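You operate a simulated robot arm through the tools that you are given. There is no shell and no other tool. Be economical: measure what you need, move in short steps, check, and stop when the job is done.

You are at the controls of a simulated robot arm. One attempt, no reset.

JOB
Nest the three scoops, biggest below, and wipe up the flour.
Fine: yellow in red, green in yellow; use the orange cloth and put it back where it lay. What is to be rubbed or washed off counts as gone when no trace of it is left.
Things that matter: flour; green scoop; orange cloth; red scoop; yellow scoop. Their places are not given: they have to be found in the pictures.

Only the result counts: the job must be done as asked and must still hold three seconds after the hand-in. Knocking over, shifting, dropping, spilling or breaking anything else fails it. Flat cloth is picked up by pressing the open fingertips on it (5 to 10 N) and closing them slowly along it; thin cloth reads only 2 to 8 mm in the jaws.

ROBOT AND FRAMES
A 7-joint arm with a two-finger parallel gripper, fixed in place. Base frame: the origin is at the foot of the arm, x ahead of it, y to its left, z up. Lengths are in m, angles in degrees, forces in N, time in s.
Its first joint turns from -166.0 to 166.0 degrees. Payload 3.43 kg.
The tool frame sits at the grasp point between the pads (the TCP): z along the fingers, y along the line on which they close. The tips reach 0.034 m beyond it. The gripper opens to 0.128 m. The fingers are 0.024 m wide and 0.012 m thick; the gripper's body (0.048 by 0.13 m) begins 0.096 m behind the TCP.
Orientation is that of the tool frame in the base frame, as a unit quaternion [w, x, y, z]. With the fingers straight down and closing along the base's y, the tool's x points along the base's -x, its y along +y and its z along -z.

CONTROLS
- The arm moves only by the tool step_arm. Its arguments are lists of equal length, an entry for each row: "slide": the shift along the base's x, y, z in m, a list of three; "dr": the turn, a rotation vector about the base's x, y, z in degrees, a list of three; "gripper": the gripper command, from -1 (fully open) to 1 (shut), values between in proportion. In form: {"slide": [[tx, ty, tz], ...], "dr": [[wx, wy, wz], ...], "gripper": [gripper, ...]}. A call has 1 to 10 rows; each row shifts and turns the commanded pose from where the row before left it. Each row takes 0.2 s and may step no farther than 0.05 m and 8.6 degrees from the row before; otherwise, or with a gripper value out of range, the whole call is refused. A pose out of reach is approached as far as the arm can. The call stops where the force on the tool passes 90 N (or 10 N more than at its start, if that is more) or the arm is blocked; 0.2 s more then pass. Each finger travels about 0.153 m/s and halts on what it meets, pressing with about 27 N; the grip force reading is that of the motor and also rises with nothing between the fingers. The clock runs only during rows and for 0.2 s after the last one: add rows that do not move to give the fingers time. It gives the time, the measured TCP pose, the force on the tool (base axes), the opening and the grip force at its end, in the units of the frame above (readings bear some noise), with the torque about the TCP (base axes, N m) and any sound that the robot's microphone picked up.
- Cameras (640 x 400 px; columns grow to the right, rows downward): "scene" is fixed at [0.4021, -0.5022, 1.6482]; the picture's right is [0.74, -0.67, 0.00], its down [-0.52, -0.58, -0.63] and it looks along [0.42, 0.47, -0.78] (base axes); focal length 320 px, centre (320, 200). "wrist" rides on the gripper at [0.076, -0.011, -0.16] in the tool frame; the picture's right is [0.15, 0.99, 0.00], its down [-0.88, 0.13, -0.46] and it looks along [-0.45, 0.07, 0.89] (tool axes); focal length 234 px, centre (320, 200).
- grab_frame(camera): a new picture of that camera. It takes no simulated time.
- probe_pixels(camera, pixels): for up to 12 pixels [column, row] of the newest picture of that camera ("zoom" is the newest enlarged one), the place [x, y, z] in the base frame of the surface seen there, good to about 0.003 m. It takes no simulated time.
- inspect(camera, box): a new picture of the part [left, top, right, bottom] of that camera's present view, enlarged. It takes no simulated time.
- sign_off(): hands the job in; it is judged then, once.

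Keep the steps short. Do not move on a guess: measure, check each grasp and each placing, and mend mistakes. In all there are 80 turns and 54 pictures (those below and enlarged ones count). Leave the gripper open and the arm clear of the work at the hand-in unless told otherwise, and finish with a single line.

The tools are called after ">>>" as a command line: name --argument value ..., lists and objects as JSON in quotes. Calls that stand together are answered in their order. step_arm: Moves the arm, as the interface text tells. Its arguments: {"type":"object","properties":{"slide":{"type":"array","items":{"type":"array","items":{"type":"number"}}},"dr":{"type":"array","items":{"type":"array","items":{"type":"number"}}},"gripper":{"type":"array","items":{"type":"number"}}},"required":["slide","dr","gripper"]} The other tools are called the same way: grab_frame (camera) takes a picture; probe_pixels (camera, pixels) gives the place of the surface under pixels of a picture; inspect (camera, box) takes an enlarged picture of a part of a camera's view; sign_off () hands the job in.

At the start:

```text
time_s: 0.0
position: [0.6542, 0.0155, 1.2314]
ee_rot: [-0.001, 0.0, 1.0, 0.0]
wrist_force: [0.3, -0.2, -1.6]
moment: [0.0, -0.01, -0.01]
opening: 0.128
finger_force: 0.1
```

scene: 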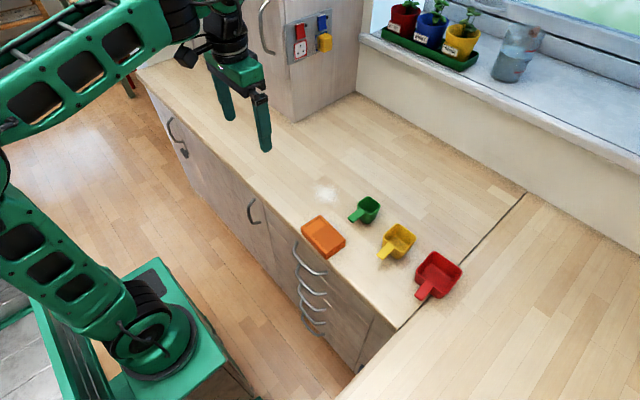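
wrist: 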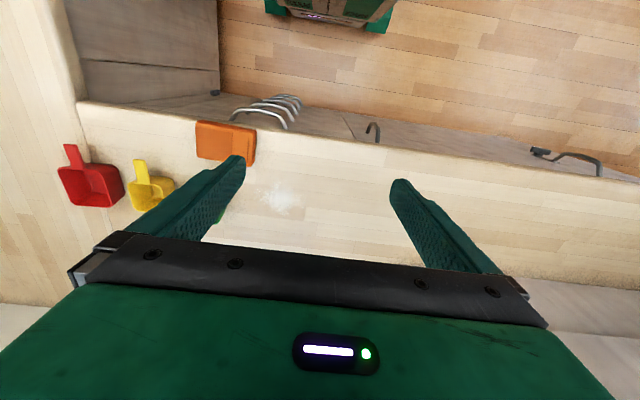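

I see the flour near scene (327,193), the cloth at (323,236), and the green, yellow and red scoops at (367,210), (398,240) and (437,275). I'll zoom in on them to measure.

>>> inspect --camera "scene" --box '[290, 170, 480, 310]'

```text
2.86 times, centred on (385, 240) of scene
```

zoom: 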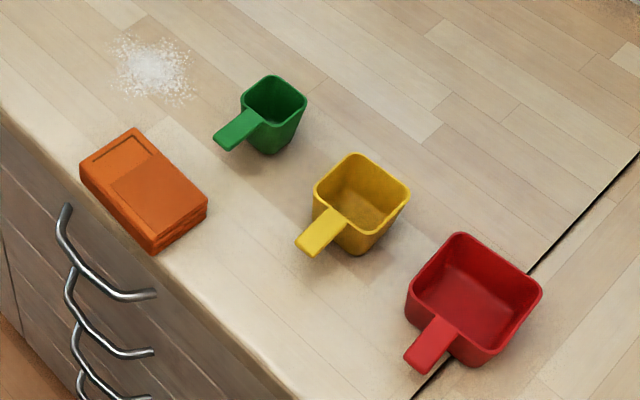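

The zoom shows everything clearly. Next I'll probe the scoop rims, floors and handles, then the cloth corners and the flour.

>>> probe_pixels --camera "zoom" --pixels '[[242, 102], [272, 77], [305, 101], [268, 126], [222, 143], [262, 112], [315, 190], [354, 155], [408, 189], [358, 227], [303, 249], [368, 200]]'

>>> probe_pixels --camera "zoom" --pixels '[[409, 296], [460, 235], [540, 290], [487, 352], [412, 363], [480, 290], [81, 165], [133, 130], [206, 203], [153, 243], [145, 190], [420, 140]]'

>>> probe_pixels --camera "zoom" --pixels '[[152, 70], [112, 65], [195, 75], [150, 35], [155, 108], [246, 116], [330, 235], [345, 215], [435, 340], [445, 322], [155, 252], [120, 155]]'

```text
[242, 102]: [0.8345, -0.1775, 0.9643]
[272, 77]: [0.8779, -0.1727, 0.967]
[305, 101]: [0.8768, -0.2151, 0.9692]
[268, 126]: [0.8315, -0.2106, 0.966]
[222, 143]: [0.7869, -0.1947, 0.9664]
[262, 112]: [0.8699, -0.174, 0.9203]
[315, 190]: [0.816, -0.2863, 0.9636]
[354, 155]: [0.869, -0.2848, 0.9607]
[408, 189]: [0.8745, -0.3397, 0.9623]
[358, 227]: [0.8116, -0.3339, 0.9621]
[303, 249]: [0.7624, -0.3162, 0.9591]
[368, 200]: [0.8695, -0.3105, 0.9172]
```

```text
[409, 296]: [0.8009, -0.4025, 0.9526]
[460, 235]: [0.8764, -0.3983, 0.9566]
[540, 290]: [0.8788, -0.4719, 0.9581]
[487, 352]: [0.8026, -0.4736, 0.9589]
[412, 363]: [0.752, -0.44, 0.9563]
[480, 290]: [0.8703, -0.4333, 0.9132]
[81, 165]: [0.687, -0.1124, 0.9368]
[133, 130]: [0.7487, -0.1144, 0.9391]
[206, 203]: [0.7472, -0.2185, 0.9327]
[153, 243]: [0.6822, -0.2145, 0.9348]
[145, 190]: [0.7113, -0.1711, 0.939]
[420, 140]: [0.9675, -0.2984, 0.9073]
```

```text
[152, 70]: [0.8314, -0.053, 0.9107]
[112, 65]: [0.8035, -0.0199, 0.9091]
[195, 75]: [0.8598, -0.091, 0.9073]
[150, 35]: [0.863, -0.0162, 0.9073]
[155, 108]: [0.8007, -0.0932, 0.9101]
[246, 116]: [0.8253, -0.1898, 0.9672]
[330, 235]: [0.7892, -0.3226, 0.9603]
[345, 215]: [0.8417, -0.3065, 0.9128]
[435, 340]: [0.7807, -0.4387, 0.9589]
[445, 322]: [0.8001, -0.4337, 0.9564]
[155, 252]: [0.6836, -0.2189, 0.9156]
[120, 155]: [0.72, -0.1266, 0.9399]
```

Estimated from the probes (the counter is at z≈0.908):

| Item | Centre (x, y) | Rim or top z |
|---|---|---|
| Yellow scoop | (0.843, -0.311) | rim 0.962 |
| Red scoop | (0.840, -0.437) | rim 0.957 |
| Green scoop | (0.855, -0.194) | rim 0.967 |

All handles point towards -x. I'll move high above yellow and look from the wrist.

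>>> step_arm --slide '[[0.0236, -0.0409, -0.0125], [0.0236, -0.0409, -0.0125], [0.0236, -0.0409, -0.0125], [0.0236, -0.0409, -0.0125], [0.0236, -0.0409, -0.0125], [0.0236, -0.0409, -0.0125], [0.0236, -0.0409, -0.0125], [0.0236, -0.0409, -0.0125], [0, 0, -0.04], [0, 0, 0]]' --dr '[[0, 0, 0], [0, 0, 0], [0, 0, 0], [0, 0, 0], [0, 0, 0], [0, 0, 0], [0, 0, 0], [0, 0, 0], [0, 0, 0], [0, 0, 0]]' --gripper '[-1, -1, -1, -1, -1, -1, -1, -1, -1, -1]'

>>> grab_frame --camera "wrist"

```text
time_s: 2.2
position: [0.8263, -0.3116, 1.0954]
ee_rot: [0.005, 0.0, 1.0, 0.0]
wrist_force: [-0.4, 0.3, -1.3]
moment: [0.0, 0.01, 0.02]
opening: 0.1277
finger_force: 0.0
```

```text
50 pictures are left
```

wrist: 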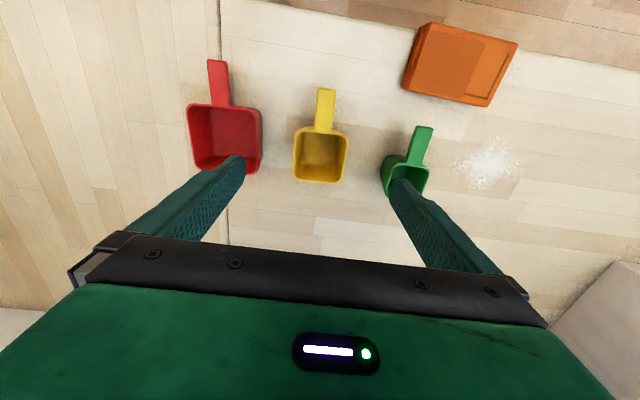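

The measured x is 0.826, short of what I asked for, so I'll check for lag. I'm probing the rims from this view as well.

>>> probe_pixels --camera "wrist" --pixels '[[298, 130], [346, 134], [344, 176], [297, 174], [326, 91], [325, 120], [188, 108], [258, 112], [190, 168], [217, 65], [220, 98], [421, 130]]'

>>> step_arm --slide '[[0, 0, 0]]' --dr '[[0, 0, 0]]' --gripper '[-1]'

```text
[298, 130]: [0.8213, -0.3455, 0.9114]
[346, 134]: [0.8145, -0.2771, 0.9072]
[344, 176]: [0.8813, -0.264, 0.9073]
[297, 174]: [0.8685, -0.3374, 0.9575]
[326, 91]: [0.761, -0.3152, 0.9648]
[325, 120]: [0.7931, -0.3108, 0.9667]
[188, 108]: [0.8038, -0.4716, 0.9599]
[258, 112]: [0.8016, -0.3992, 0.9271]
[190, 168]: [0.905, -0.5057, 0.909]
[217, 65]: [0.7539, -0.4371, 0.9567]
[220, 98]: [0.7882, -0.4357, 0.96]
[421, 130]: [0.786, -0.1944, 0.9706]
```

```text
time_s: 2.6
position: [0.8268, -0.3119, 1.0963]
ee_rot: [0.006, 0.0, 1.0, 0.0]
wrist_force: [-0.3, 0.4, -0.2]
moment: [0.01, 0.0, 0.03]
opening: 0.1279
finger_force: 0.0
```

The offset holds: x is 16 mm short and z 5 mm high. I'll correct x, partly close to about 0.09 so the fingers clear red, and lower to z≈1.02.

>>> step_arm --slide '[[0.016, 0, 0], [0, 0, -0.04], [0, 0, -0.036], [0, 0, 0]]' --dr '[[0, 0, 0], [0, 0, 0], [0, 0, 0], [0, 0, 0]]' --gripper '[-0.4, -0.4, -0.4, -0.4]'

>>> grab_frame --camera "wrist"

```text
time_s: 3.6
position: [0.842, -0.3102, 1.0206]
ee_rot: [0.006, 0.0, 1.0, -0.001]
wrist_force: [0.0, 0.3, -0.4]
moment: [-0.02, 0.01, -0.01]
opening: 0.0895
finger_force: 0.0
```

```text
49 pictures are left
```

wrist: 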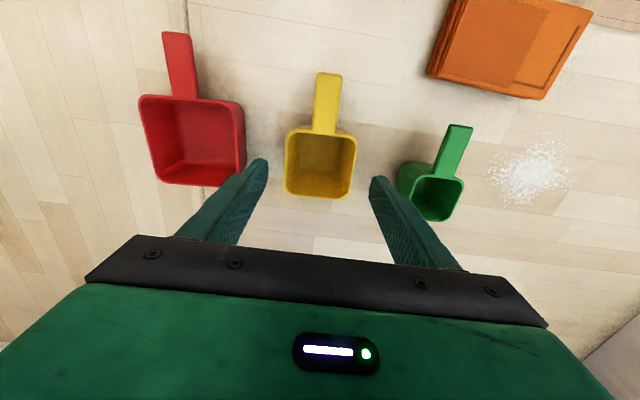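

The fingers straddle yellow cleanly. I'll lower so the tips sit about 12 mm below the rim, then close.

>>> step_arm --slide '[[0, -0.001, -0.02], [0, 0, -0.016], [0, 0, 0], [0, 0, 0], [0, 0, 0], [0, 0, 0], [0, 0, 0]]' --dr '[[0, 0, 0], [0, 0, 0], [0, 0, 0], [0, 0, 0], [0, 0, 0], [0, 0, 0], [0, 0, 0]]' --gripper '[-0.4, -0.4, -0.4, -0.1, 0.05, 0.15, 0.25]'

>>> grab_frame --camera "wrist"

```text
time_s: 5.2
position: [0.8421, -0.3118, 0.9868]
ee_rot: [0.006, 0.0, 1.0, -0.001]
wrist_force: [0.5, -1.3, 0.2]
moment: [0.0, 0.0, 0.02]
opening: 0.0668
finger_force: 27.1
```

```text
48 pictures are left
```

wrist: 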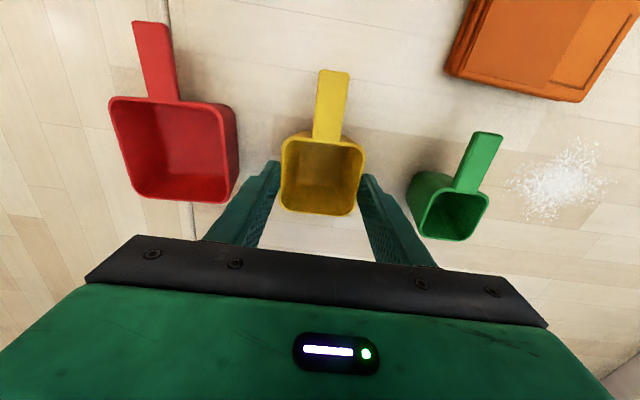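

The grip force is 27 N at an opening of 0.067, so there is contact. I'll close fully and lift a little to test the hold.

>>> step_arm --slide '[[0, 0, 0], [0, 0, 0.02], [0, 0, 0.02], [0, 0, 0]]' --dr '[[0, 0, 0], [0, 0, 0], [0, 0, 0], [0, 0, 0]]' --gripper '[0.3, 0.3, 0.3, 0.3]'

>>> grab_frame --camera "wrist"

>>> inspect --camera "scene" --box '[290, 150, 480, 310]'

```text
time_s: 6.2
position: [0.8425, -0.3122, 1.027]
ee_rot: [0.006, 0.0, 1.0, 0.0]
wrist_force: [0.1, 0.2, -1.1]
moment: [-0.03, -0.01, 0.02]
opening: 0.0667
finger_force: 26.9
```

```text
47 pictures are left
```

wrist: 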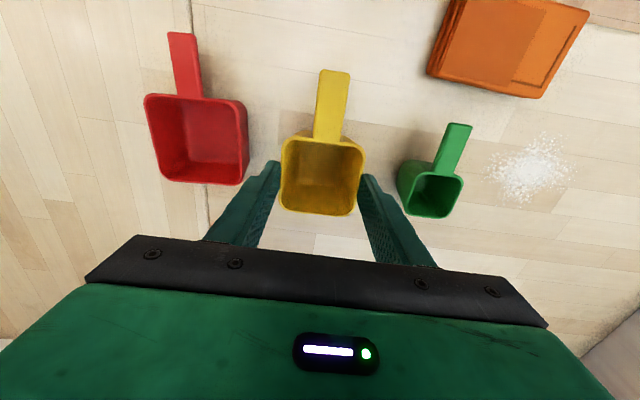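

```text
2.50 times, centred on (385, 230) of scene
```

zoom: 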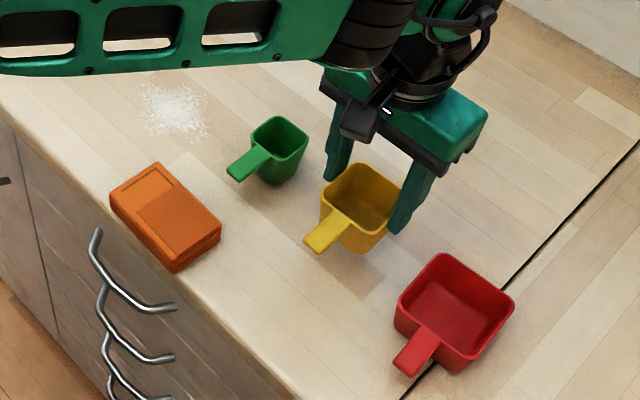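

Yellow is lifted and held level. Now I'll measure its rim in the hand and red's inner rim to align them.

>>> probe_pixels --camera "wrist" --pixels '[[284, 172], [361, 176], [283, 205], [354, 213], [288, 136], [359, 147], [334, 75], [327, 134], [330, 210], [279, 172], [365, 190], [320, 213]]'

>>> probe_pixels --camera "zoom" --pixels '[[440, 255], [511, 300], [455, 366], [397, 318], [401, 300], [414, 283], [423, 330], [463, 348], [484, 330], [410, 356], [480, 279], [402, 368]]'

>>> probe_pixels --camera "wrist" --pixels '[[146, 97], [149, 110], [152, 130], [160, 140], [243, 104], [240, 120], [246, 150], [200, 97], [203, 184], [203, 181], [183, 37], [188, 90]]'

```text
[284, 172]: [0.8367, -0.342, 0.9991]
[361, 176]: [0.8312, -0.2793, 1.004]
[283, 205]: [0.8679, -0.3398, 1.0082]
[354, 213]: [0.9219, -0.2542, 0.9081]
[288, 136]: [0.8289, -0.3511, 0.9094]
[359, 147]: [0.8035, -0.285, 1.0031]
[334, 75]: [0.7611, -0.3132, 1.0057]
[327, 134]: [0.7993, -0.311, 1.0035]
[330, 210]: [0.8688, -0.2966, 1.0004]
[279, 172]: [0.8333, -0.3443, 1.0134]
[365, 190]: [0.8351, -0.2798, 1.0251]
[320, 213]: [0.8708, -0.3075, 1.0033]
```

```text
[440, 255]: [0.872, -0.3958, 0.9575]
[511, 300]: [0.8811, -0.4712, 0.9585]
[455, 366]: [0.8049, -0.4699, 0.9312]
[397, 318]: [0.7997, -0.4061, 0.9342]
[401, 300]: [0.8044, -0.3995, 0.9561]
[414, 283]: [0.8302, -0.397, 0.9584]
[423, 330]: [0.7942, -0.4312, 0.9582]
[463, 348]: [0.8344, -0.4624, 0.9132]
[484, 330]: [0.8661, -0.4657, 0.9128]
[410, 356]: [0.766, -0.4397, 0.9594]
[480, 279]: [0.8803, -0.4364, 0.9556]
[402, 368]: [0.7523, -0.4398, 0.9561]
```

```text
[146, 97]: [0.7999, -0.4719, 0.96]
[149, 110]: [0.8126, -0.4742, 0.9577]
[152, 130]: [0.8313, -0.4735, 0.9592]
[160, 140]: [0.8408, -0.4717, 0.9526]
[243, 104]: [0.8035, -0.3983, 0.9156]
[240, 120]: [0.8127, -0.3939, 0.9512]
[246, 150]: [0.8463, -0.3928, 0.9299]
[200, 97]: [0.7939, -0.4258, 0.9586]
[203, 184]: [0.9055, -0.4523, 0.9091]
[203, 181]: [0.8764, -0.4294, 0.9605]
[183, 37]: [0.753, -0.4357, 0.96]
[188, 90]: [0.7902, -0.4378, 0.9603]
```

Yellow's rim centre is about (0.8365, -0.311) and red's about (0.838, -0.4345). I'll raise 3 cm and shift +0.0015 in x and -0.1235 in y.

>>> step_arm --slide '[[0, 0, 0.03], [0, -0.0415, 0], [0.0015, -0.041, 0], [0, -0.041, 0], [0, 0, 0], [0, 0, 0]]' --dr '[[0, 0, 0], [0, 0, 0], [0, 0, 0], [0, 0, 0], [0, 0, 0], [0, 0, 0]]' --gripper '[0.3, 0.3, 0.3, 0.3, 0.3, 0.3]'

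>>> grab_frame --camera "wrist"

>>> inspect --camera "scene" --box '[370, 190, 490, 310]'

```text
time_s: 7.6
position: [0.842, -0.4369, 1.0557]
ee_rot: [0.005, -0.001, 1.0, 0.0]
wrist_force: [-0.1, 1.3, -1.0]
moment: [0.02, 0.03, 0.02]
opening: 0.0664
finger_force: 27.2
```

```text
45 pictures are left
```

wrist: 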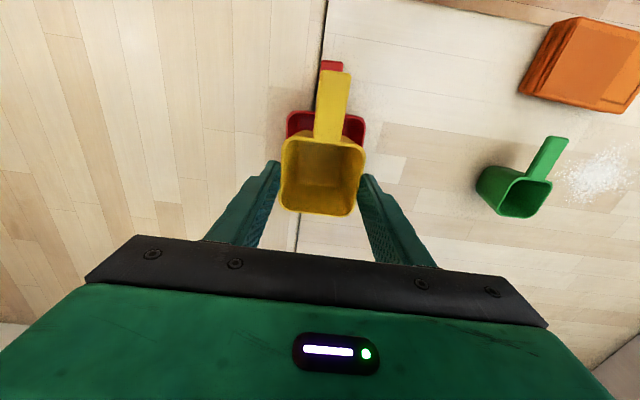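

```text
3.33 times, centred on (430, 250) of scene
```

zoom: 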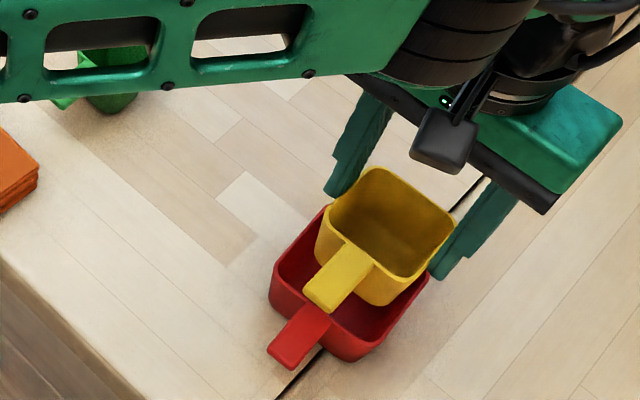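

It looks about right. I'll measure the alignment from both views.

>>> probe_pixels --camera "zoom" --pixels '[[336, 281], [310, 330], [280, 355], [370, 168], [453, 222], [320, 300], [404, 278], [322, 222], [300, 238], [428, 278], [370, 358], [272, 285]]'

>>> probe_pixels --camera "wrist" --pixels '[[334, 75], [329, 134], [332, 64], [289, 113], [364, 118], [288, 118], [320, 213], [284, 172], [361, 176], [363, 130], [359, 147], [287, 128]]'

```text
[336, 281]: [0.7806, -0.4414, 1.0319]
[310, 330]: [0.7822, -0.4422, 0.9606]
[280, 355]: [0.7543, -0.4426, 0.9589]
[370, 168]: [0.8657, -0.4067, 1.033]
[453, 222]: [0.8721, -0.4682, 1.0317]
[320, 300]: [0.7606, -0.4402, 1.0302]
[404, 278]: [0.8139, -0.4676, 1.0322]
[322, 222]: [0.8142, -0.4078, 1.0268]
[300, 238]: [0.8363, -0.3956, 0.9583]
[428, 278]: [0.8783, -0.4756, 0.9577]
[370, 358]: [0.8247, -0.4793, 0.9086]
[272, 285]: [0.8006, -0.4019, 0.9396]
```

```text
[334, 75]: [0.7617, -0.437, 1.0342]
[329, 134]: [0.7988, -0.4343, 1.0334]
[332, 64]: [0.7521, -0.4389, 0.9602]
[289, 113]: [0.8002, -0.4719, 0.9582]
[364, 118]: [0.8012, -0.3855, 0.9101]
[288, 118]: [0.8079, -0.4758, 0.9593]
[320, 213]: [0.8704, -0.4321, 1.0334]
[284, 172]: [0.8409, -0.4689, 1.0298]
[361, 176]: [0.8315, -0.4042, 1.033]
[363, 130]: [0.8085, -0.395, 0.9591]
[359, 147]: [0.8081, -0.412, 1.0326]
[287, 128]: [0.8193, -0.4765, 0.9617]
```

Alignment is within 3 mm. I'll nudge x +2 mm and lower 6 cm, watching the force.

>>> step_arm --slide '[[0.002, 0.001, -0.02], [0, 0, -0.02], [0, 0, -0.01], [0, 0, -0.01], [0, 0, 0]]' --dr '[[0, 0, 0], [0, 0, 0], [0, 0, 0], [0, 0, 0], [0, 0, 0]]' --gripper '[0.3, 0.3, 0.3, 0.3, 0.3]'

>>> inspect --camera "scene" --box '[370, 190, 490, 310]'

```text
time_s: 8.8
position: [0.8474, -0.4354, 0.9966]
ee_rot: [0.006, 0.0, 1.0, 0.0]
wrist_force: [1.0, 0.2, -0.2]
moment: [-0.03, 0.03, -0.02]
opening: 0.0665
finger_force: 27.5
```

```text
3.33 times, centred on (430, 250) of scene
```

zoom: 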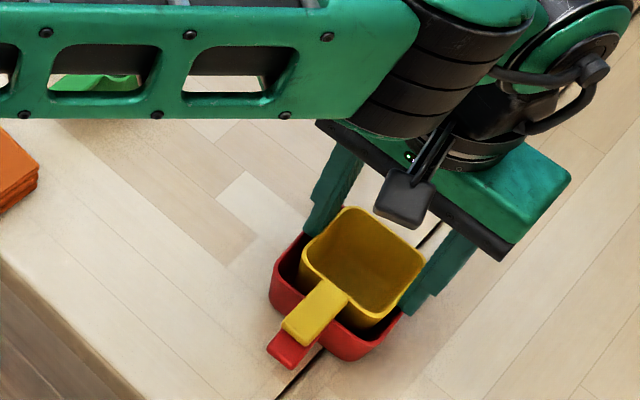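

x ended at 0.8474, so yellow is about 2.5 mm too far in x. I'll bring it back, lower 2 mm more and open gently.

>>> step_arm --slide '[[-0.003, 0, -0.002], [0, 0, 0], [0, 0, 0], [0, 0, 0], [0, 0, 0]]' --dr '[[0, 0, 0], [0, 0, 0], [0, 0, 0], [0, 0, 0], [0, 0, 0]]' --gripper '[0.3, 0.3, -0.1, -0.2, -0.3]'

>>> grab_frame --camera "wrist"

>>> inspect --camera "scene" --box '[370, 190, 490, 310]'

```text
time_s: 10.0
position: [0.8439, -0.4345, 0.9933]
ee_rot: [0.006, 0.0, 1.0, 0.0]
wrist_force: [0.0, 0.0, 2.3]
moment: [0.01, 0.04, 0.02]
opening: 0.0827
finger_force: 0.0
```

```text
42 pictures are left
```

wrist: 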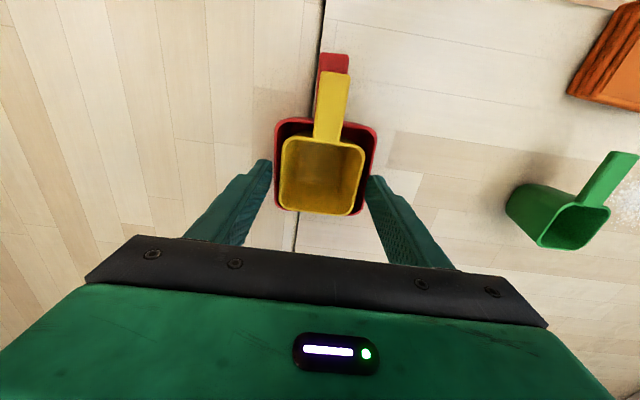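

```text
3.33 times, centred on (430, 250) of scene
```

zoom: 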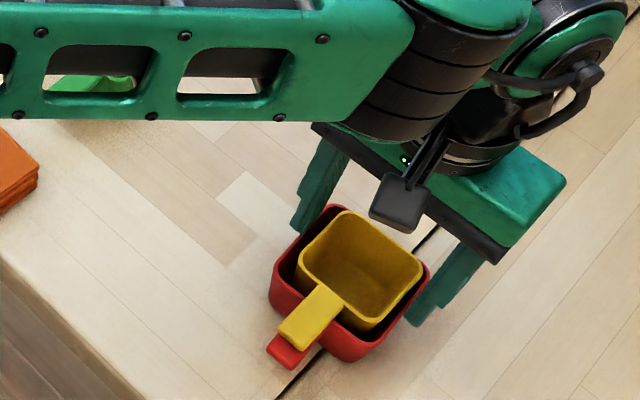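

It's released. I'll rise straight up and check how yellow seated.

>>> step_arm --slide '[[0, 0, 0.03], [0, 0, 0.05], [0, 0.02, 0.03], [0, 0, 0]]' --dr '[[0, 0, 0], [0, 0, 0], [0, 0, 0], [0, 0, 0]]' --gripper '[-0.4, -0.4, -0.4, -0.4]'

>>> grab_frame --camera "wrist"

>>> inspect --camera "scene" --box '[370, 190, 490, 310]'

```text
time_s: 11.0
position: [0.8431, -0.4136, 1.1061]
ee_rot: [0.006, 0.0, 1.0, 0.0]
wrist_force: [-0.2, 0.5, -0.7]
moment: [0.0, 0.03, 0.0]
opening: 0.0897
finger_force: 0.0
```

```text
40 pictures are left
```

wrist: 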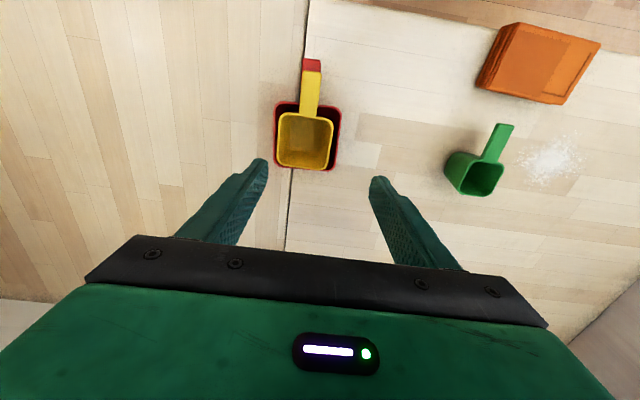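

```text
3.33 times, centred on (430, 250) of scene
```

zoom: 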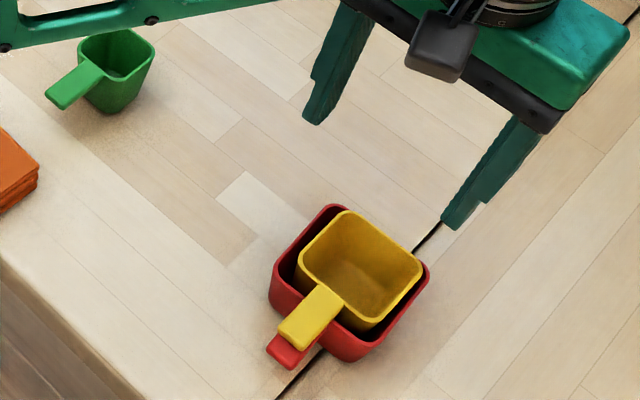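

>>> probe_pixels --camera "zoom" --pixels '[[300, 260], [345, 212], [421, 263], [374, 324], [318, 310], [292, 333], [360, 280], [330, 206], [428, 275], [285, 355], [350, 270], [290, 260]]'

>>> probe_pixels --camera "wrist" --pixels '[[309, 75], [307, 111], [279, 140], [332, 142], [304, 169], [275, 120], [340, 125], [503, 128], [494, 158], [450, 160], [504, 170], [475, 194]]'

```text
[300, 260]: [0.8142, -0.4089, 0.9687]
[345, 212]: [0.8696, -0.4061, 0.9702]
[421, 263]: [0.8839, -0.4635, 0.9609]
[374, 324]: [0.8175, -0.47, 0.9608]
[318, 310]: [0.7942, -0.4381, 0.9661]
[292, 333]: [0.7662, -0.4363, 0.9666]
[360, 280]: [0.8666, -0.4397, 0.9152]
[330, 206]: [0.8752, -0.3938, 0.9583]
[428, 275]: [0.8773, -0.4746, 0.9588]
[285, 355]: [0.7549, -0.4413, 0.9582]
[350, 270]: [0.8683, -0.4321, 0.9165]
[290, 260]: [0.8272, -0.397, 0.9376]
```

```text
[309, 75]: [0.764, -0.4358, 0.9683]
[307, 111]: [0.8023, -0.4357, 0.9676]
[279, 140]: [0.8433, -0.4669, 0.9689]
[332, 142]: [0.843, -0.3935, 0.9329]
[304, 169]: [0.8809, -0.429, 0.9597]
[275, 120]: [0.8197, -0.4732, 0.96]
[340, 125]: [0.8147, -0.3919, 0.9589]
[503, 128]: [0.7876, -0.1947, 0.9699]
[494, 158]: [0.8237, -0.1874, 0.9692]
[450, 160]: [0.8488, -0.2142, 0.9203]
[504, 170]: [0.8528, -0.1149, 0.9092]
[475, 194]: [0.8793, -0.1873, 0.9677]
```

Yellow is seated level in red, rim 0.968 and centre about (0.838, -0.4355). Next is green, centre about (0.852, -0.194). I'll move above it.

>>> step_arm --slide '[[0.002, 0.044, 0], [0.002, 0.044, 0], [0.002, 0.044, 0], [0.002, 0.044, 0], [0.001, 0.0435, 0], [0, 0, -0.035], [0, 0, -0.035], [0, 0, 0], [0, 0, 0]]' --dr '[[0, 0, 0], [0, 0, 0], [0, 0, 0], [0, 0, 0], [0, 0, 0], [0, 0, 0], [0, 0, 0], [0, 0, 0], [0, 0, 0]]' --gripper '[-0.4, -0.4, -0.4, -0.4, -0.4, -0.4, -0.4, -0.4, -0.4]'

>>> grab_frame --camera "wrist"

```text
time_s: 13.0
position: [0.8516, -0.1932, 1.0345]
ee_rot: [0.006, 0.001, 1.0, 0.0]
wrist_force: [0.0, 0.3, 0.2]
moment: [-0.03, -0.02, -0.02]
opening: 0.0895
finger_force: 0.1
```

```text
38 pictures are left
```

wrist: 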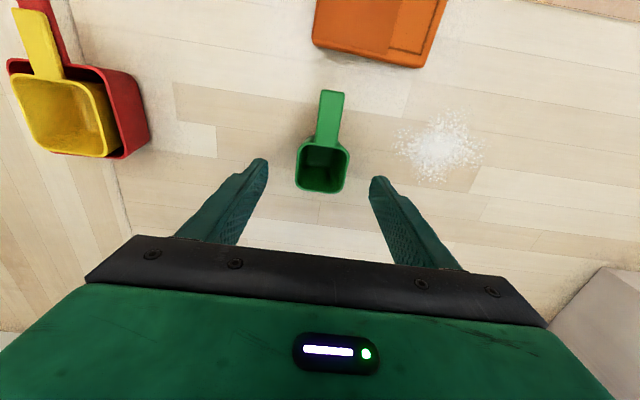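

It's centred. I'll lower so the tips sit about 11 mm below green's rim, close gently and lift.

>>> step_arm --slide '[[0, 0, -0.025], [0, 0, -0.018], [0, 0, 0], [0, 0, 0], [0, 0, 0], [0, 0, 0], [0, 0, 0], [0, 0, 0], [0, 0, 0.03], [0, 0, 0]]' --dr '[[0, 0, 0], [0, 0, 0], [0, 0, 0], [0, 0, 0], [0, 0, 0], [0, 0, 0], [0, 0, 0], [0, 0, 0], [0, 0, 0], [0, 0, 0]]' --gripper '[-0.4, -0.4, -0.3, 0, 0.15, 0.25, 0.4, 0.5, 0.5, 0.5]'

>>> grab_frame --camera "wrist"

>>> inspect --camera "scene" --box '[310, 150, 450, 260]'

```text
time_s: 15.2
position: [0.8509, -0.1936, 1.0218]
ee_rot: [0.006, 0.0, 1.0, 0.0]
wrist_force: [0.1, 0.3, 0.3]
moment: [-0.02, -0.01, 0.03]
opening: 0.0505
finger_force: 27.5
```

```text
37 pictures are left
```

wrist: 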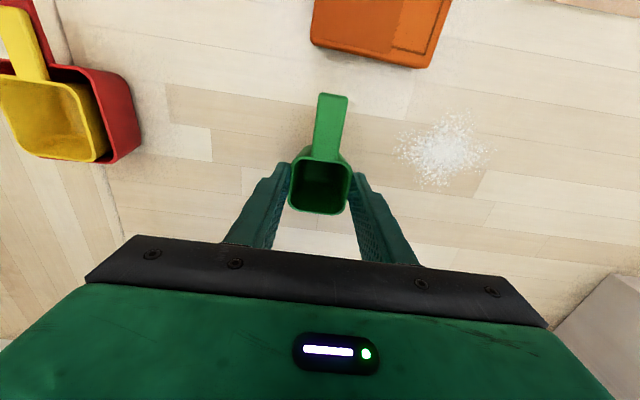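

```text
3.64 times, centred on (380, 205) of scene
```

zoom: 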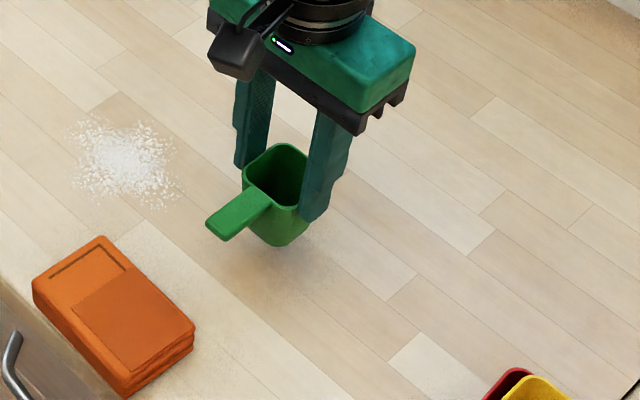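

Green is held. I'll measure its rim in the hand.

>>> probe_pixels --camera "wrist" --pixels '[[333, 97], [325, 155], [292, 180], [349, 184], [319, 212], [348, 163], [293, 168], [312, 211]]'

>>> step_arm --slide '[[0, 0, 0.05], [-0.002, -0.0405, 0], [-0.002, -0.0405, 0], [-0.002, -0.0405, 0], [-0.002, -0.0405, 0], [-0.003, -0.0405, 0], [-0.002, -0.0395, 0], [0, 0, 0], [0, 0, 0]]' --dr '[[0, 0, 0], [0, 0, 0], [0, 0, 0], [0, 0, 0], [0, 0, 0], [0, 0, 0], [0, 0, 0], [0, 0, 0], [0, 0, 0]]' --gripper '[0.5, 0.5, 0.5, 0.5, 0.5, 0.5, 0.5, 0.5, 0.5]'

>>> grab_frame --camera "wrist"

>>> inspect --camera "scene" --box '[370, 190, 490, 310]'

```text
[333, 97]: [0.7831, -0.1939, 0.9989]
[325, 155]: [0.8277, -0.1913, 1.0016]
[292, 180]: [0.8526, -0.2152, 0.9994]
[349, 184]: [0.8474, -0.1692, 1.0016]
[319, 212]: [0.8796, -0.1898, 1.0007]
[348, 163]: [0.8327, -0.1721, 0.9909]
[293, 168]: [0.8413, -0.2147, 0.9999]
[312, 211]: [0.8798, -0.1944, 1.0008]
```

```text
time_s: 17.2
position: [0.8395, -0.4377, 1.0714]
ee_rot: [0.005, 0.0, 1.0, 0.0]
wrist_force: [0.0, 0.6, -0.4]
moment: [-0.03, -0.02, -0.04]
opening: 0.0505
finger_force: 27.2
```

```text
35 pictures are left
```

wrist: 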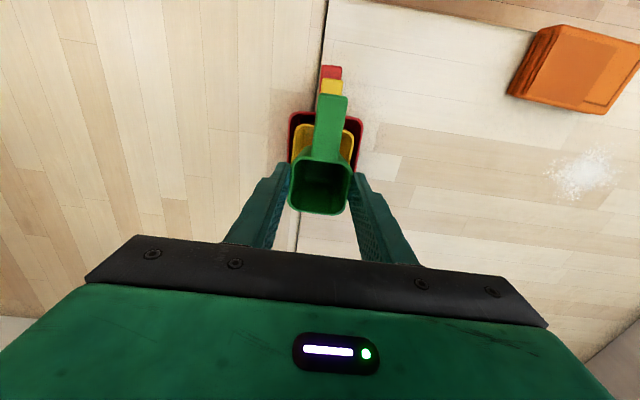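

```text
3.33 times, centred on (430, 250) of scene
```

zoom: 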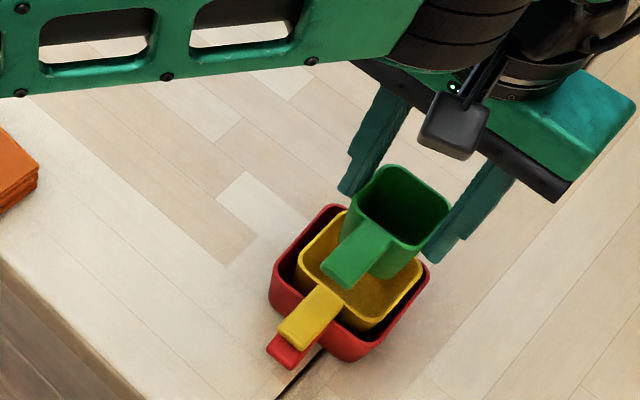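

Green's centre is about (0.8425, -0.436) and the target is (0.838, -0.4355). I'll shift x by -4 mm, lower 15 mm while still above the rim, and check the reading.

>>> step_arm --slide '[[-0.004, 0.001, 0], [0, 0, -0.015], [0, 0, 0], [0, 0, 0]]' --dr '[[0, 0, 0], [0, 0, 0], [0, 0, 0], [0, 0, 0]]' --gripper '[0.5, 0.5, 0.5, 0.5]'

>>> grab_frame --camera "wrist"

```text
time_s: 18.2
position: [0.834, -0.4344, 1.0563]
ee_rot: [0.007, 0.001, 1.0, 0.0]
wrist_force: [0.5, -0.6, -0.8]
moment: [-0.01, -0.02, 0.02]
opening: 0.0506
finger_force: 27.4
```

```text
33 pictures are left
```

wrist: 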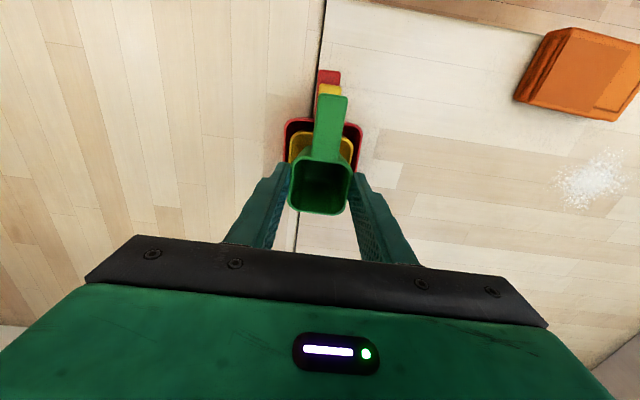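

>>> probe_pixels --camera "wrist" --pixels '[[333, 100], [331, 90], [326, 158], [293, 175], [349, 180], [318, 212], [290, 137], [354, 142], [354, 150], [289, 150], [330, 76]]'

```text
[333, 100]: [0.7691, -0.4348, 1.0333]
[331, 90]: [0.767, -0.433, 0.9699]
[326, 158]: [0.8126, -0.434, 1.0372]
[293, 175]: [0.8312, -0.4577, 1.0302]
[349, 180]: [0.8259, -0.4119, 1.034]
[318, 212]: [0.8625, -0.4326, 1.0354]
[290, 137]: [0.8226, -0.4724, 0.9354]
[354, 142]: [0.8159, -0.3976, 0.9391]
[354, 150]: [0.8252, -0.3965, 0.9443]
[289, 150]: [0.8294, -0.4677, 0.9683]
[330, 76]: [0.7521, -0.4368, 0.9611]
```

Green's centre is (0.8375, -0.435), which is good. I'll lower 5 cm.

>>> step_arm --slide '[[0, -0.001, -0.015], [-0.001, 0, -0.015], [-0.001, 0, -0.012], [0, 0, -0.008], [0, 0, 0]]' --dr '[[0, 0, 0], [0, 0, 0], [0, 0, 0], [0, 0, 0], [0, 0, 0]]' --gripper '[0.5, 0.5, 0.5, 0.5, 0.5]'

>>> inspect --camera "scene" --box '[370, 190, 490, 310]'

```text
time_s: 19.4
position: [0.8326, -0.4376, 1.0055]
ee_rot: [0.006, -0.001, 1.0, 0.0]
wrist_force: [0.7, 0.8, 0.1]
moment: [0.0, -0.01, 0.01]
opening: 0.0506
finger_force: 26.9
```

```text
3.33 times, centred on (430, 250) of scene
```

zoom: 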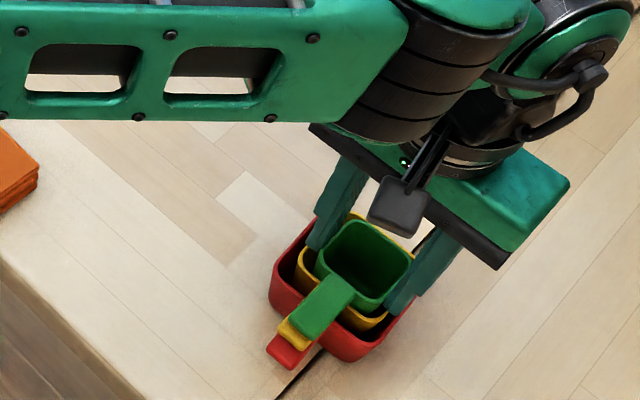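

No contact force, and green is inside yellow. I'll shift +2 mm in x and +1 mm in y to centre it, release and rise.

>>> step_arm --slide '[[0.002, 0.0015, -0.001], [0, 0, 0], [0, 0, 0], [0, 0, 0], [0, 0, 0.03], [0, 0, 0.04], [0, 0.03, 0.04], [0, 0, 0]]' --dr '[[0, 0, 0], [0, 0, 0], [0, 0, 0], [0, 0, 0], [0, 0, 0], [0, 0, 0], [0, 0, 0], [0, 0, 0]]' --gripper '[0.5, 0.5, 0.1, -0.1, -0.1, -0.3, -1, -1]'

>>> inspect --camera "scene" --box '[370, 190, 490, 310]'

```text
time_s: 21.2
position: [0.835, -0.4048, 1.1145]
ee_rot: [0.005, 0.0, 1.0, 0.0]
wrist_force: [-0.7, -0.4, -0.8]
moment: [-0.02, 0.01, 0.03]
opening: 0.1282
finger_force: 0.1
```

```text
3.33 times, centred on (430, 250) of scene
```

zoom: 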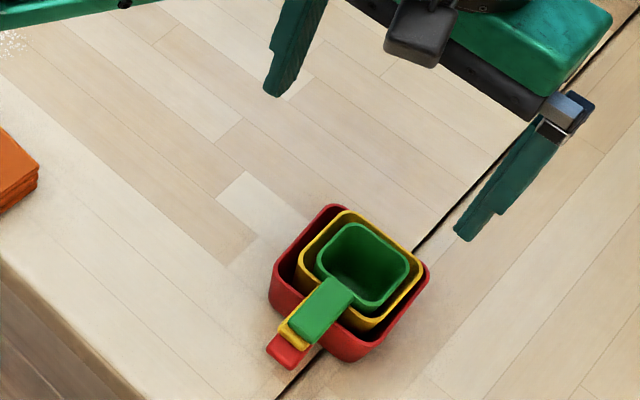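

The nesting looks good. I'll confirm heights, then go towards the cloth, turning the tool 90° about z so the fingers close along x across its short side.

>>> probe_pixels --camera "zoom" --pixels '[[320, 260], [360, 223], [409, 258], [362, 304], [305, 325], [360, 275], [345, 212], [300, 260], [330, 206]]'

>>> step_arm --slide '[[-0.012, 0.024, 0.005], [-0.012, 0.024, 0], [-0.012, 0.024, 0], [-0.012, 0.024, 0], [-0.012, 0.024, 0], [-0.012, 0.024, 0], [-0.012, 0.024, 0], [-0.012, 0.024, 0], [-0.012, 0.024, 0], [-0.011, 0.024, 0]]' --dr '[[0, 0, 8.5], [0, 0, 8.5], [0, 0, 8.5], [0, 0, 8.5], [0, 0, 8.5], [0, 0, 8.5], [0, 0, 8.5], [0, 0, 8.5], [0, 0, 8.5], [0, 0, 8.5]]' --gripper '[-1, -1, -1, -1, -1, -1, -1, -1, -1, -1]'

```text
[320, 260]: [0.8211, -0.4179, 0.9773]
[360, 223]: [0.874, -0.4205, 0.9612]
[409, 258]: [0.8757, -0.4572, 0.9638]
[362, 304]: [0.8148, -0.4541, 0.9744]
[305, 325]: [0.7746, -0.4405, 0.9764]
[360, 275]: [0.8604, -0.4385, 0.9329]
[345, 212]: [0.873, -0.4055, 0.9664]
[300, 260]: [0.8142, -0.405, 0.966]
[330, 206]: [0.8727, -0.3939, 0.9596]
```

```text
time_s: 23.4
position: [0.7183, -0.1675, 1.121]
ee_rot: [0.005, -0.676, 0.737, 0.006]
wrist_force: [-0.2, -0.3, -1.2]
moment: [0.05, 0.01, 0.0]
opening: 0.1282
finger_force: 0.1
```

The scoops are nested level: rims at 0.959, 0.966 and 0.977. I'll finish the turn and view the cloth from the wrist.

>>> step_arm --slide '[[0, 0, 0], [0, 0, 0]]' --dr '[[0, 0, 5], [0, 0, 0]]' --gripper '[-1, -1]'

>>> grab_frame --camera "wrist"

>>> inspect --camera "scene" --box '[270, 160, 390, 280]'

```text
time_s: 24.0
position: [0.7166, -0.1667, 1.121]
ee_rot: [-0.004, 0.707, -0.707, -0.006]
wrist_force: [-0.2, 0.1, 0.1]
moment: [0.02, 0.04, 0.02]
opening: 0.128
finger_force: 0.0
```

```text
30 pictures are left
```

wrist: 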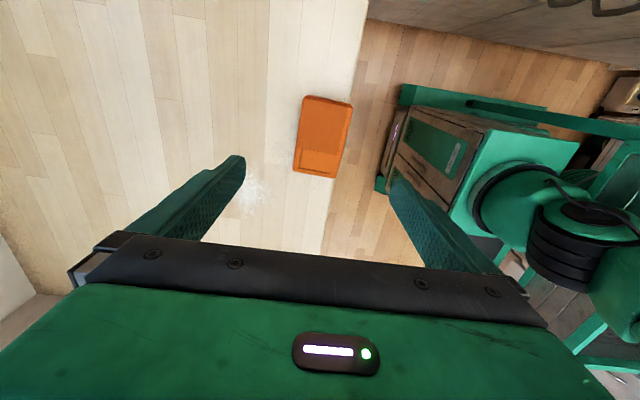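

```text
3.33 times, centred on (330, 220) of scene
```

zoom: 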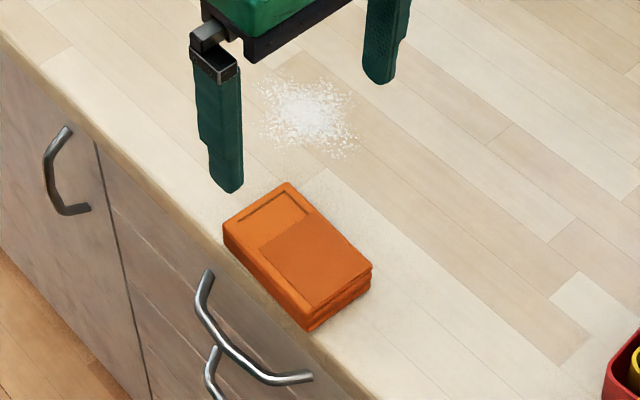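

I'll measure the cloth corners, its base edges and the counter's front edge.

>>> probe_pixels --camera "wrist" --pixels '[[306, 99], [349, 105], [334, 174], [297, 169], [320, 140], [300, 140], [342, 145], [345, 185], [338, 180]]'

>>> probe_pixels --camera "zoom" --pixels '[[225, 222], [289, 184], [370, 266], [308, 322], [225, 245], [310, 330], [371, 283], [210, 240], [185, 215], [360, 380], [340, 290], [260, 270]]'

```text
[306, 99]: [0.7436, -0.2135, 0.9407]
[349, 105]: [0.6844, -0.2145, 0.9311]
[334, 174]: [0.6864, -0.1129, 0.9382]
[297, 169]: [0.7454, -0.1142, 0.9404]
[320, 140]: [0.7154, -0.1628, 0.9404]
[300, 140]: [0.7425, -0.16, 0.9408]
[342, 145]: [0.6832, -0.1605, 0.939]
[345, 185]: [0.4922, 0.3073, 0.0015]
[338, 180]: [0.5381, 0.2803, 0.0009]
```

```text
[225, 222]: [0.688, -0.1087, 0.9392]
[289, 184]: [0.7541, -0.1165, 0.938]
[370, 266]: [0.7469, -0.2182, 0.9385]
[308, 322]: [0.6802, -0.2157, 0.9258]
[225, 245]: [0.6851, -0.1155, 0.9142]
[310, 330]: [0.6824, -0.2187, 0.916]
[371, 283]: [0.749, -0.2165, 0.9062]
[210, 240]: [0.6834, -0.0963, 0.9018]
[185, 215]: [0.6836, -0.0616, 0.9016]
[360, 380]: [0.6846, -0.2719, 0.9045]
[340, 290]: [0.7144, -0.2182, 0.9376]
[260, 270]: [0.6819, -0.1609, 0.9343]
```

Cloth: x 0.683–0.748, y -0.217 to -0.111, top at 0.94, and the counter edge is at x≈0.68. I'll align to (0.7155, -0.164), lower until the tips are near 0.916, and close slowly.

>>> step_arm --slide '[[-0.001, 0.003, -0.04], [0, 0, -0.045], [0, 0, -0.045], [0, 0, -0.03], [0, 0, -0.009], [0, 0, 0]]' --dr '[[0, 0, 0], [0, 0, 0], [0, 0, 0], [0, 0, 0], [0, 0, 0], [0, 0, 0]]' --gripper '[-0.45, -0.45, -0.45, -0.45, -0.45, -0.45]'

>>> inspect --camera "scene" --box '[270, 160, 390, 280]'

```text
time_s: 25.4
position: [0.7145, -0.1634, 0.9499]
ee_rot: [0.004, -0.707, 0.707, 0.006]
wrist_force: [-0.4, -0.5, 0.4]
moment: [0.01, 0.04, 0.0]
opening: 0.0928
finger_force: 0.0
```

```text
3.33 times, centred on (330, 220) of scene
```

zoom: 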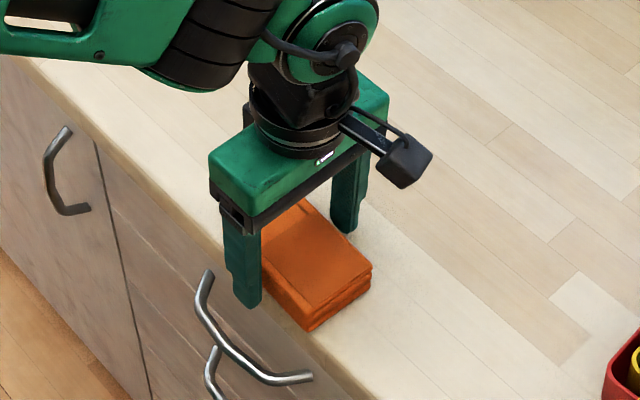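

The fingers straddle the cloth without contact. Closing in small steps.

>>> step_arm --slide '[[0.001, 0, 0], [0, 0, 0], [0, 0, 0], [0, 0, 0], [0, 0, 0], [0, 0, 0]]' --dr '[[0, 0, 0], [0, 0, 0], [0, 0, 0], [0, 0, 0], [0, 0, 0], [0, 0, 0]]' --gripper '[-0.3, -0.2, -0.1, 0.0, 0.1, 0.15]'

>>> inspect --camera "scene" --box '[270, 160, 390, 280]'

```text
time_s: 26.8
position: [0.715, -0.1629, 0.951]
ee_rot: [-0.005, 0.707, -0.707, -0.006]
wrist_force: [0.9, 0.2, -0.2]
moment: [0.0, 0.0, 0.0]
opening: 0.0696
finger_force: 27.6
```

```text
3.33 times, centred on (330, 220) of scene
```

zoom: 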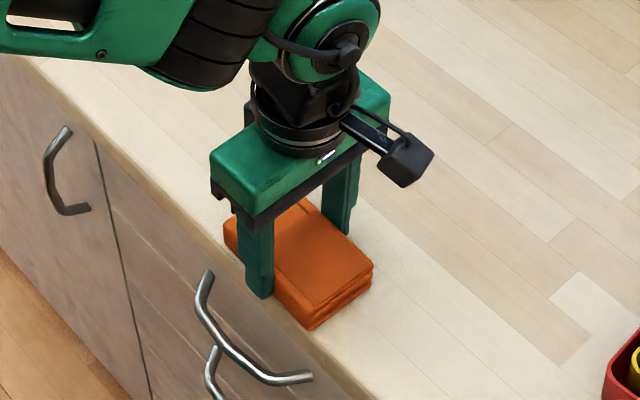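

Firm grip at 0.0696. The return pose is TCP (0.715, -0.163, 0.951). I'll lift and move above the flour at about (0.831, -0.054).

>>> step_arm --slide '[[0, 0, 0.03], [0, 0, 0.03], [0.039, 0.0363, 0], [0.039, 0.0363, 0], [0.038, 0.0363, 0], [0, 0, 0], [0, 0, 0]]' --dr '[[0, 0, 0], [0, 0, 0], [0, 0, 0], [0, 0, 0], [0, 0, 0], [0, 0, 0], [0, 0, 0]]' --gripper '[0.15, 0.15, 0.15, 0.15, 0.15, 0.15, 0.15]'

>>> inspect --camera "scene" --box '[270, 130, 410, 270]'

>>> grab_frame --camera "wrist"

```text
refused: row 3 steps farther than a row can; nothing moved
```

```text
2.86 times, centred on (340, 200) of scene
```

zoom: 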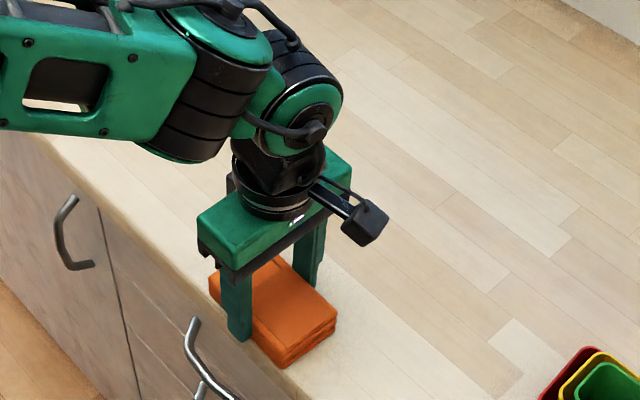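

```text
25 pictures are left
```

wrist: 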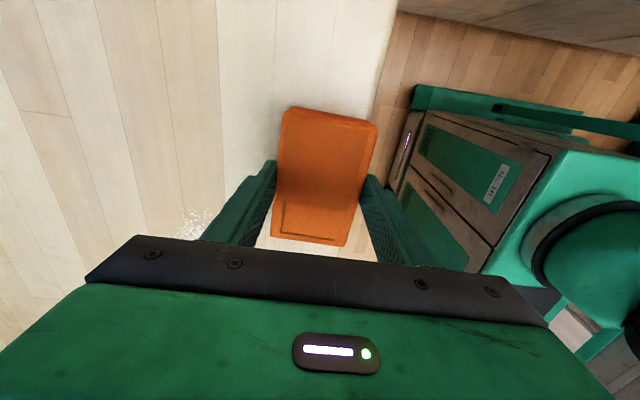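

The step was too long, so I'll split it into four rows.

>>> step_arm --slide '[[0, 0, 0.03], [0, 0, 0.03], [0.029, 0.0273, 0], [0.029, 0.0273, 0], [0.029, 0.0273, 0], [0.029, 0.0273, 0], [0, 0, 0], [0, 0, 0]]' --dr '[[0, 0, 0], [0, 0, 0], [0, 0, 0], [0, 0, 0], [0, 0, 0], [0, 0, 0], [0, 0, 0], [0, 0, 0]]' --gripper '[0.15, 0.15, 0.15, 0.15, 0.15, 0.15, 0.15, 0.15]'

>>> inspect --camera "scene" --box '[270, 130, 410, 270]'

```text
time_s: 28.6
position: [0.8308, -0.0546, 1.0119]
ee_rot: [0.004, -0.707, 0.707, 0.006]
wrist_force: [-0.9, 0.3, -0.2]
moment: [0.01, 0.01, -0.02]
opening: 0.0692
finger_force: 26.8
```

```text
2.86 times, centred on (340, 200) of scene
```

zoom: 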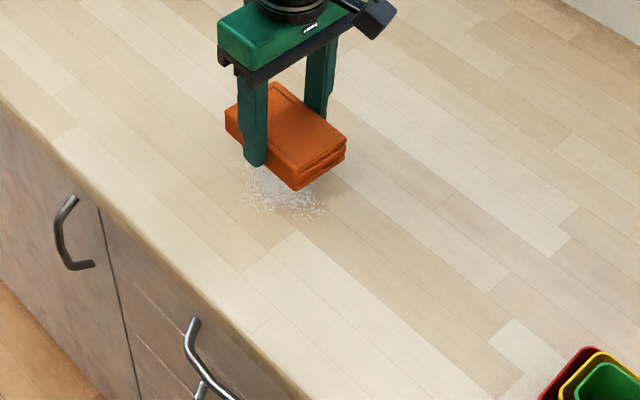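

The cloth is held level over the flour. Lowering to light contact.

>>> step_arm --slide '[[0, 0, -0.03], [0, 0, -0.025], [0, 0, -0.004], [0, 0, -0.003], [0, 0, 0]]' --dr '[[0, 0, 0], [0, 0, 0], [0, 0, 0], [0, 0, 0], [0, 0, 0]]' --gripper '[0.15, 0.15, 0.15, 0.15, 0.15]'

```text
time_s: 29.8
position: [0.8327, -0.0549, 0.9506]
ee_rot: [0.005, -0.707, 0.707, 0.004]
wrist_force: [0.5, -0.6, 16.8]
moment: [-0.03, 0.15, -0.19]
opening: 0.0692
finger_force: 26.9
```

Contact at 17 N. I'll ease up 1 mm and sweep back and forth in x.

>>> step_arm --slide '[[0.015, 0, 0.001], [0.015, 0, 0], [0.01, 0, 0], [-0.015, 0, 0], [-0.015, 0, 0], [-0.015, 0, 0], [-0.015, 0, 0], [-0.015, 0, 0], [-0.01, 0, 0], [0, 0, 0]]' --dr '[[0, 0, 0], [0, 0, 0], [0, 0, 0], [0, 0, 0], [0, 0, 0], [0, 0, 0], [0, 0, 0], [0, 0, 0], [0, 0, 0], [0, 0, 0]]' --gripper '[0.15, 0.15, 0.15, 0.15, 0.15, 0.15, 0.15, 0.15, 0.15, 0.15]'

>>> inspect --camera "scene" --box '[270, 130, 410, 270]'

```text
time_s: 32.0
position: [0.7865, -0.0537, 0.9491]
ee_rot: [-0.004, 0.707, -0.707, -0.005]
wrist_force: [3.4, -0.2, 15.0]
moment: [0.15, -0.42, -0.09]
opening: 0.069
finger_force: 26.6
```

```text
2.86 times, centred on (340, 200) of scene
```

zoom: 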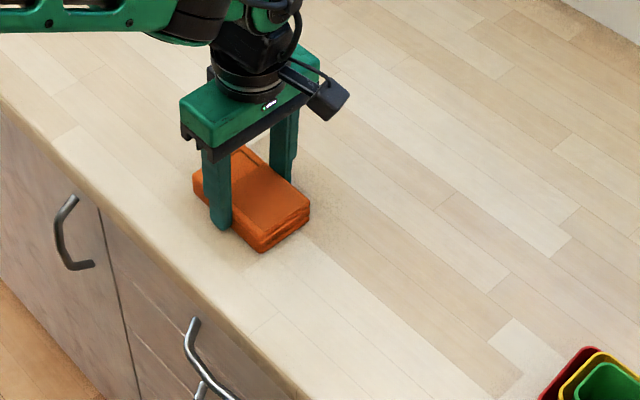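

The flour is mostly gone. I'll do more passes, shifted in y to both sides, to cover the margins.

>>> step_arm --slide '[[0, -0.015, 0], [0, -0.015, 0], [0.02, 0, 0], [0.02, 0, 0], [0.02, 0, 0], [0.02, 0, 0], [0.015, 0, 0], [0, 0.02, 0], [0, 0.02, 0], [0, 0.02, 0]]' --dr '[[0, 0, 0], [0, 0, 0], [0, 0, 0], [0, 0, 0], [0, 0, 0], [0, 0, 0], [0, 0, 0], [0, 0, 0], [0, 0, 0], [0, 0, 0]]' --gripper '[0.15, 0.15, 0.15, 0.15, 0.15, 0.15, 0.15, 0.15, 0.15, 0.15]'

>>> step_arm --slide '[[-0.02, 0, 0], [-0.02, 0, 0], [-0.02, 0, 0], [-0.02, 0, 0], [0, -0.015, 0], [0.02, -0.005, 0], [0.02, -0.005, 0], [0.02, 0, 0], [-0.02, 0, 0], [0, 0, 0]]' --dr '[[0, 0, 0], [0, 0, 0], [0, 0, 0], [0, 0, 0], [0, 0, 0], [0, 0, 0], [0, 0, 0], [0, 0, 0], [0, 0, 0], [0, 0, 0]]' --gripper '[0.15, 0.15, 0.15, 0.15, 0.15, 0.15, 0.15, 0.15, 0.15, 0.15]'

```text
time_s: 34.2
position: [0.8807, -0.0238, 0.95]
ee_rot: [-0.004, 0.707, -0.707, -0.006]
wrist_force: [0.0, -0.7, 0.3]
moment: [0.08, -0.03, 0.02]
opening: 0.0689
finger_force: 27.2
```

```text
time_s: 36.4
position: [0.841, -0.0474, 0.9499]
ee_rot: [-0.005, 0.707, -0.707, -0.006]
wrist_force: [0.6, -0.3, -0.9]
moment: [0.03, 0.03, 0.02]
opening: 0.0688
finger_force: 27.2
```

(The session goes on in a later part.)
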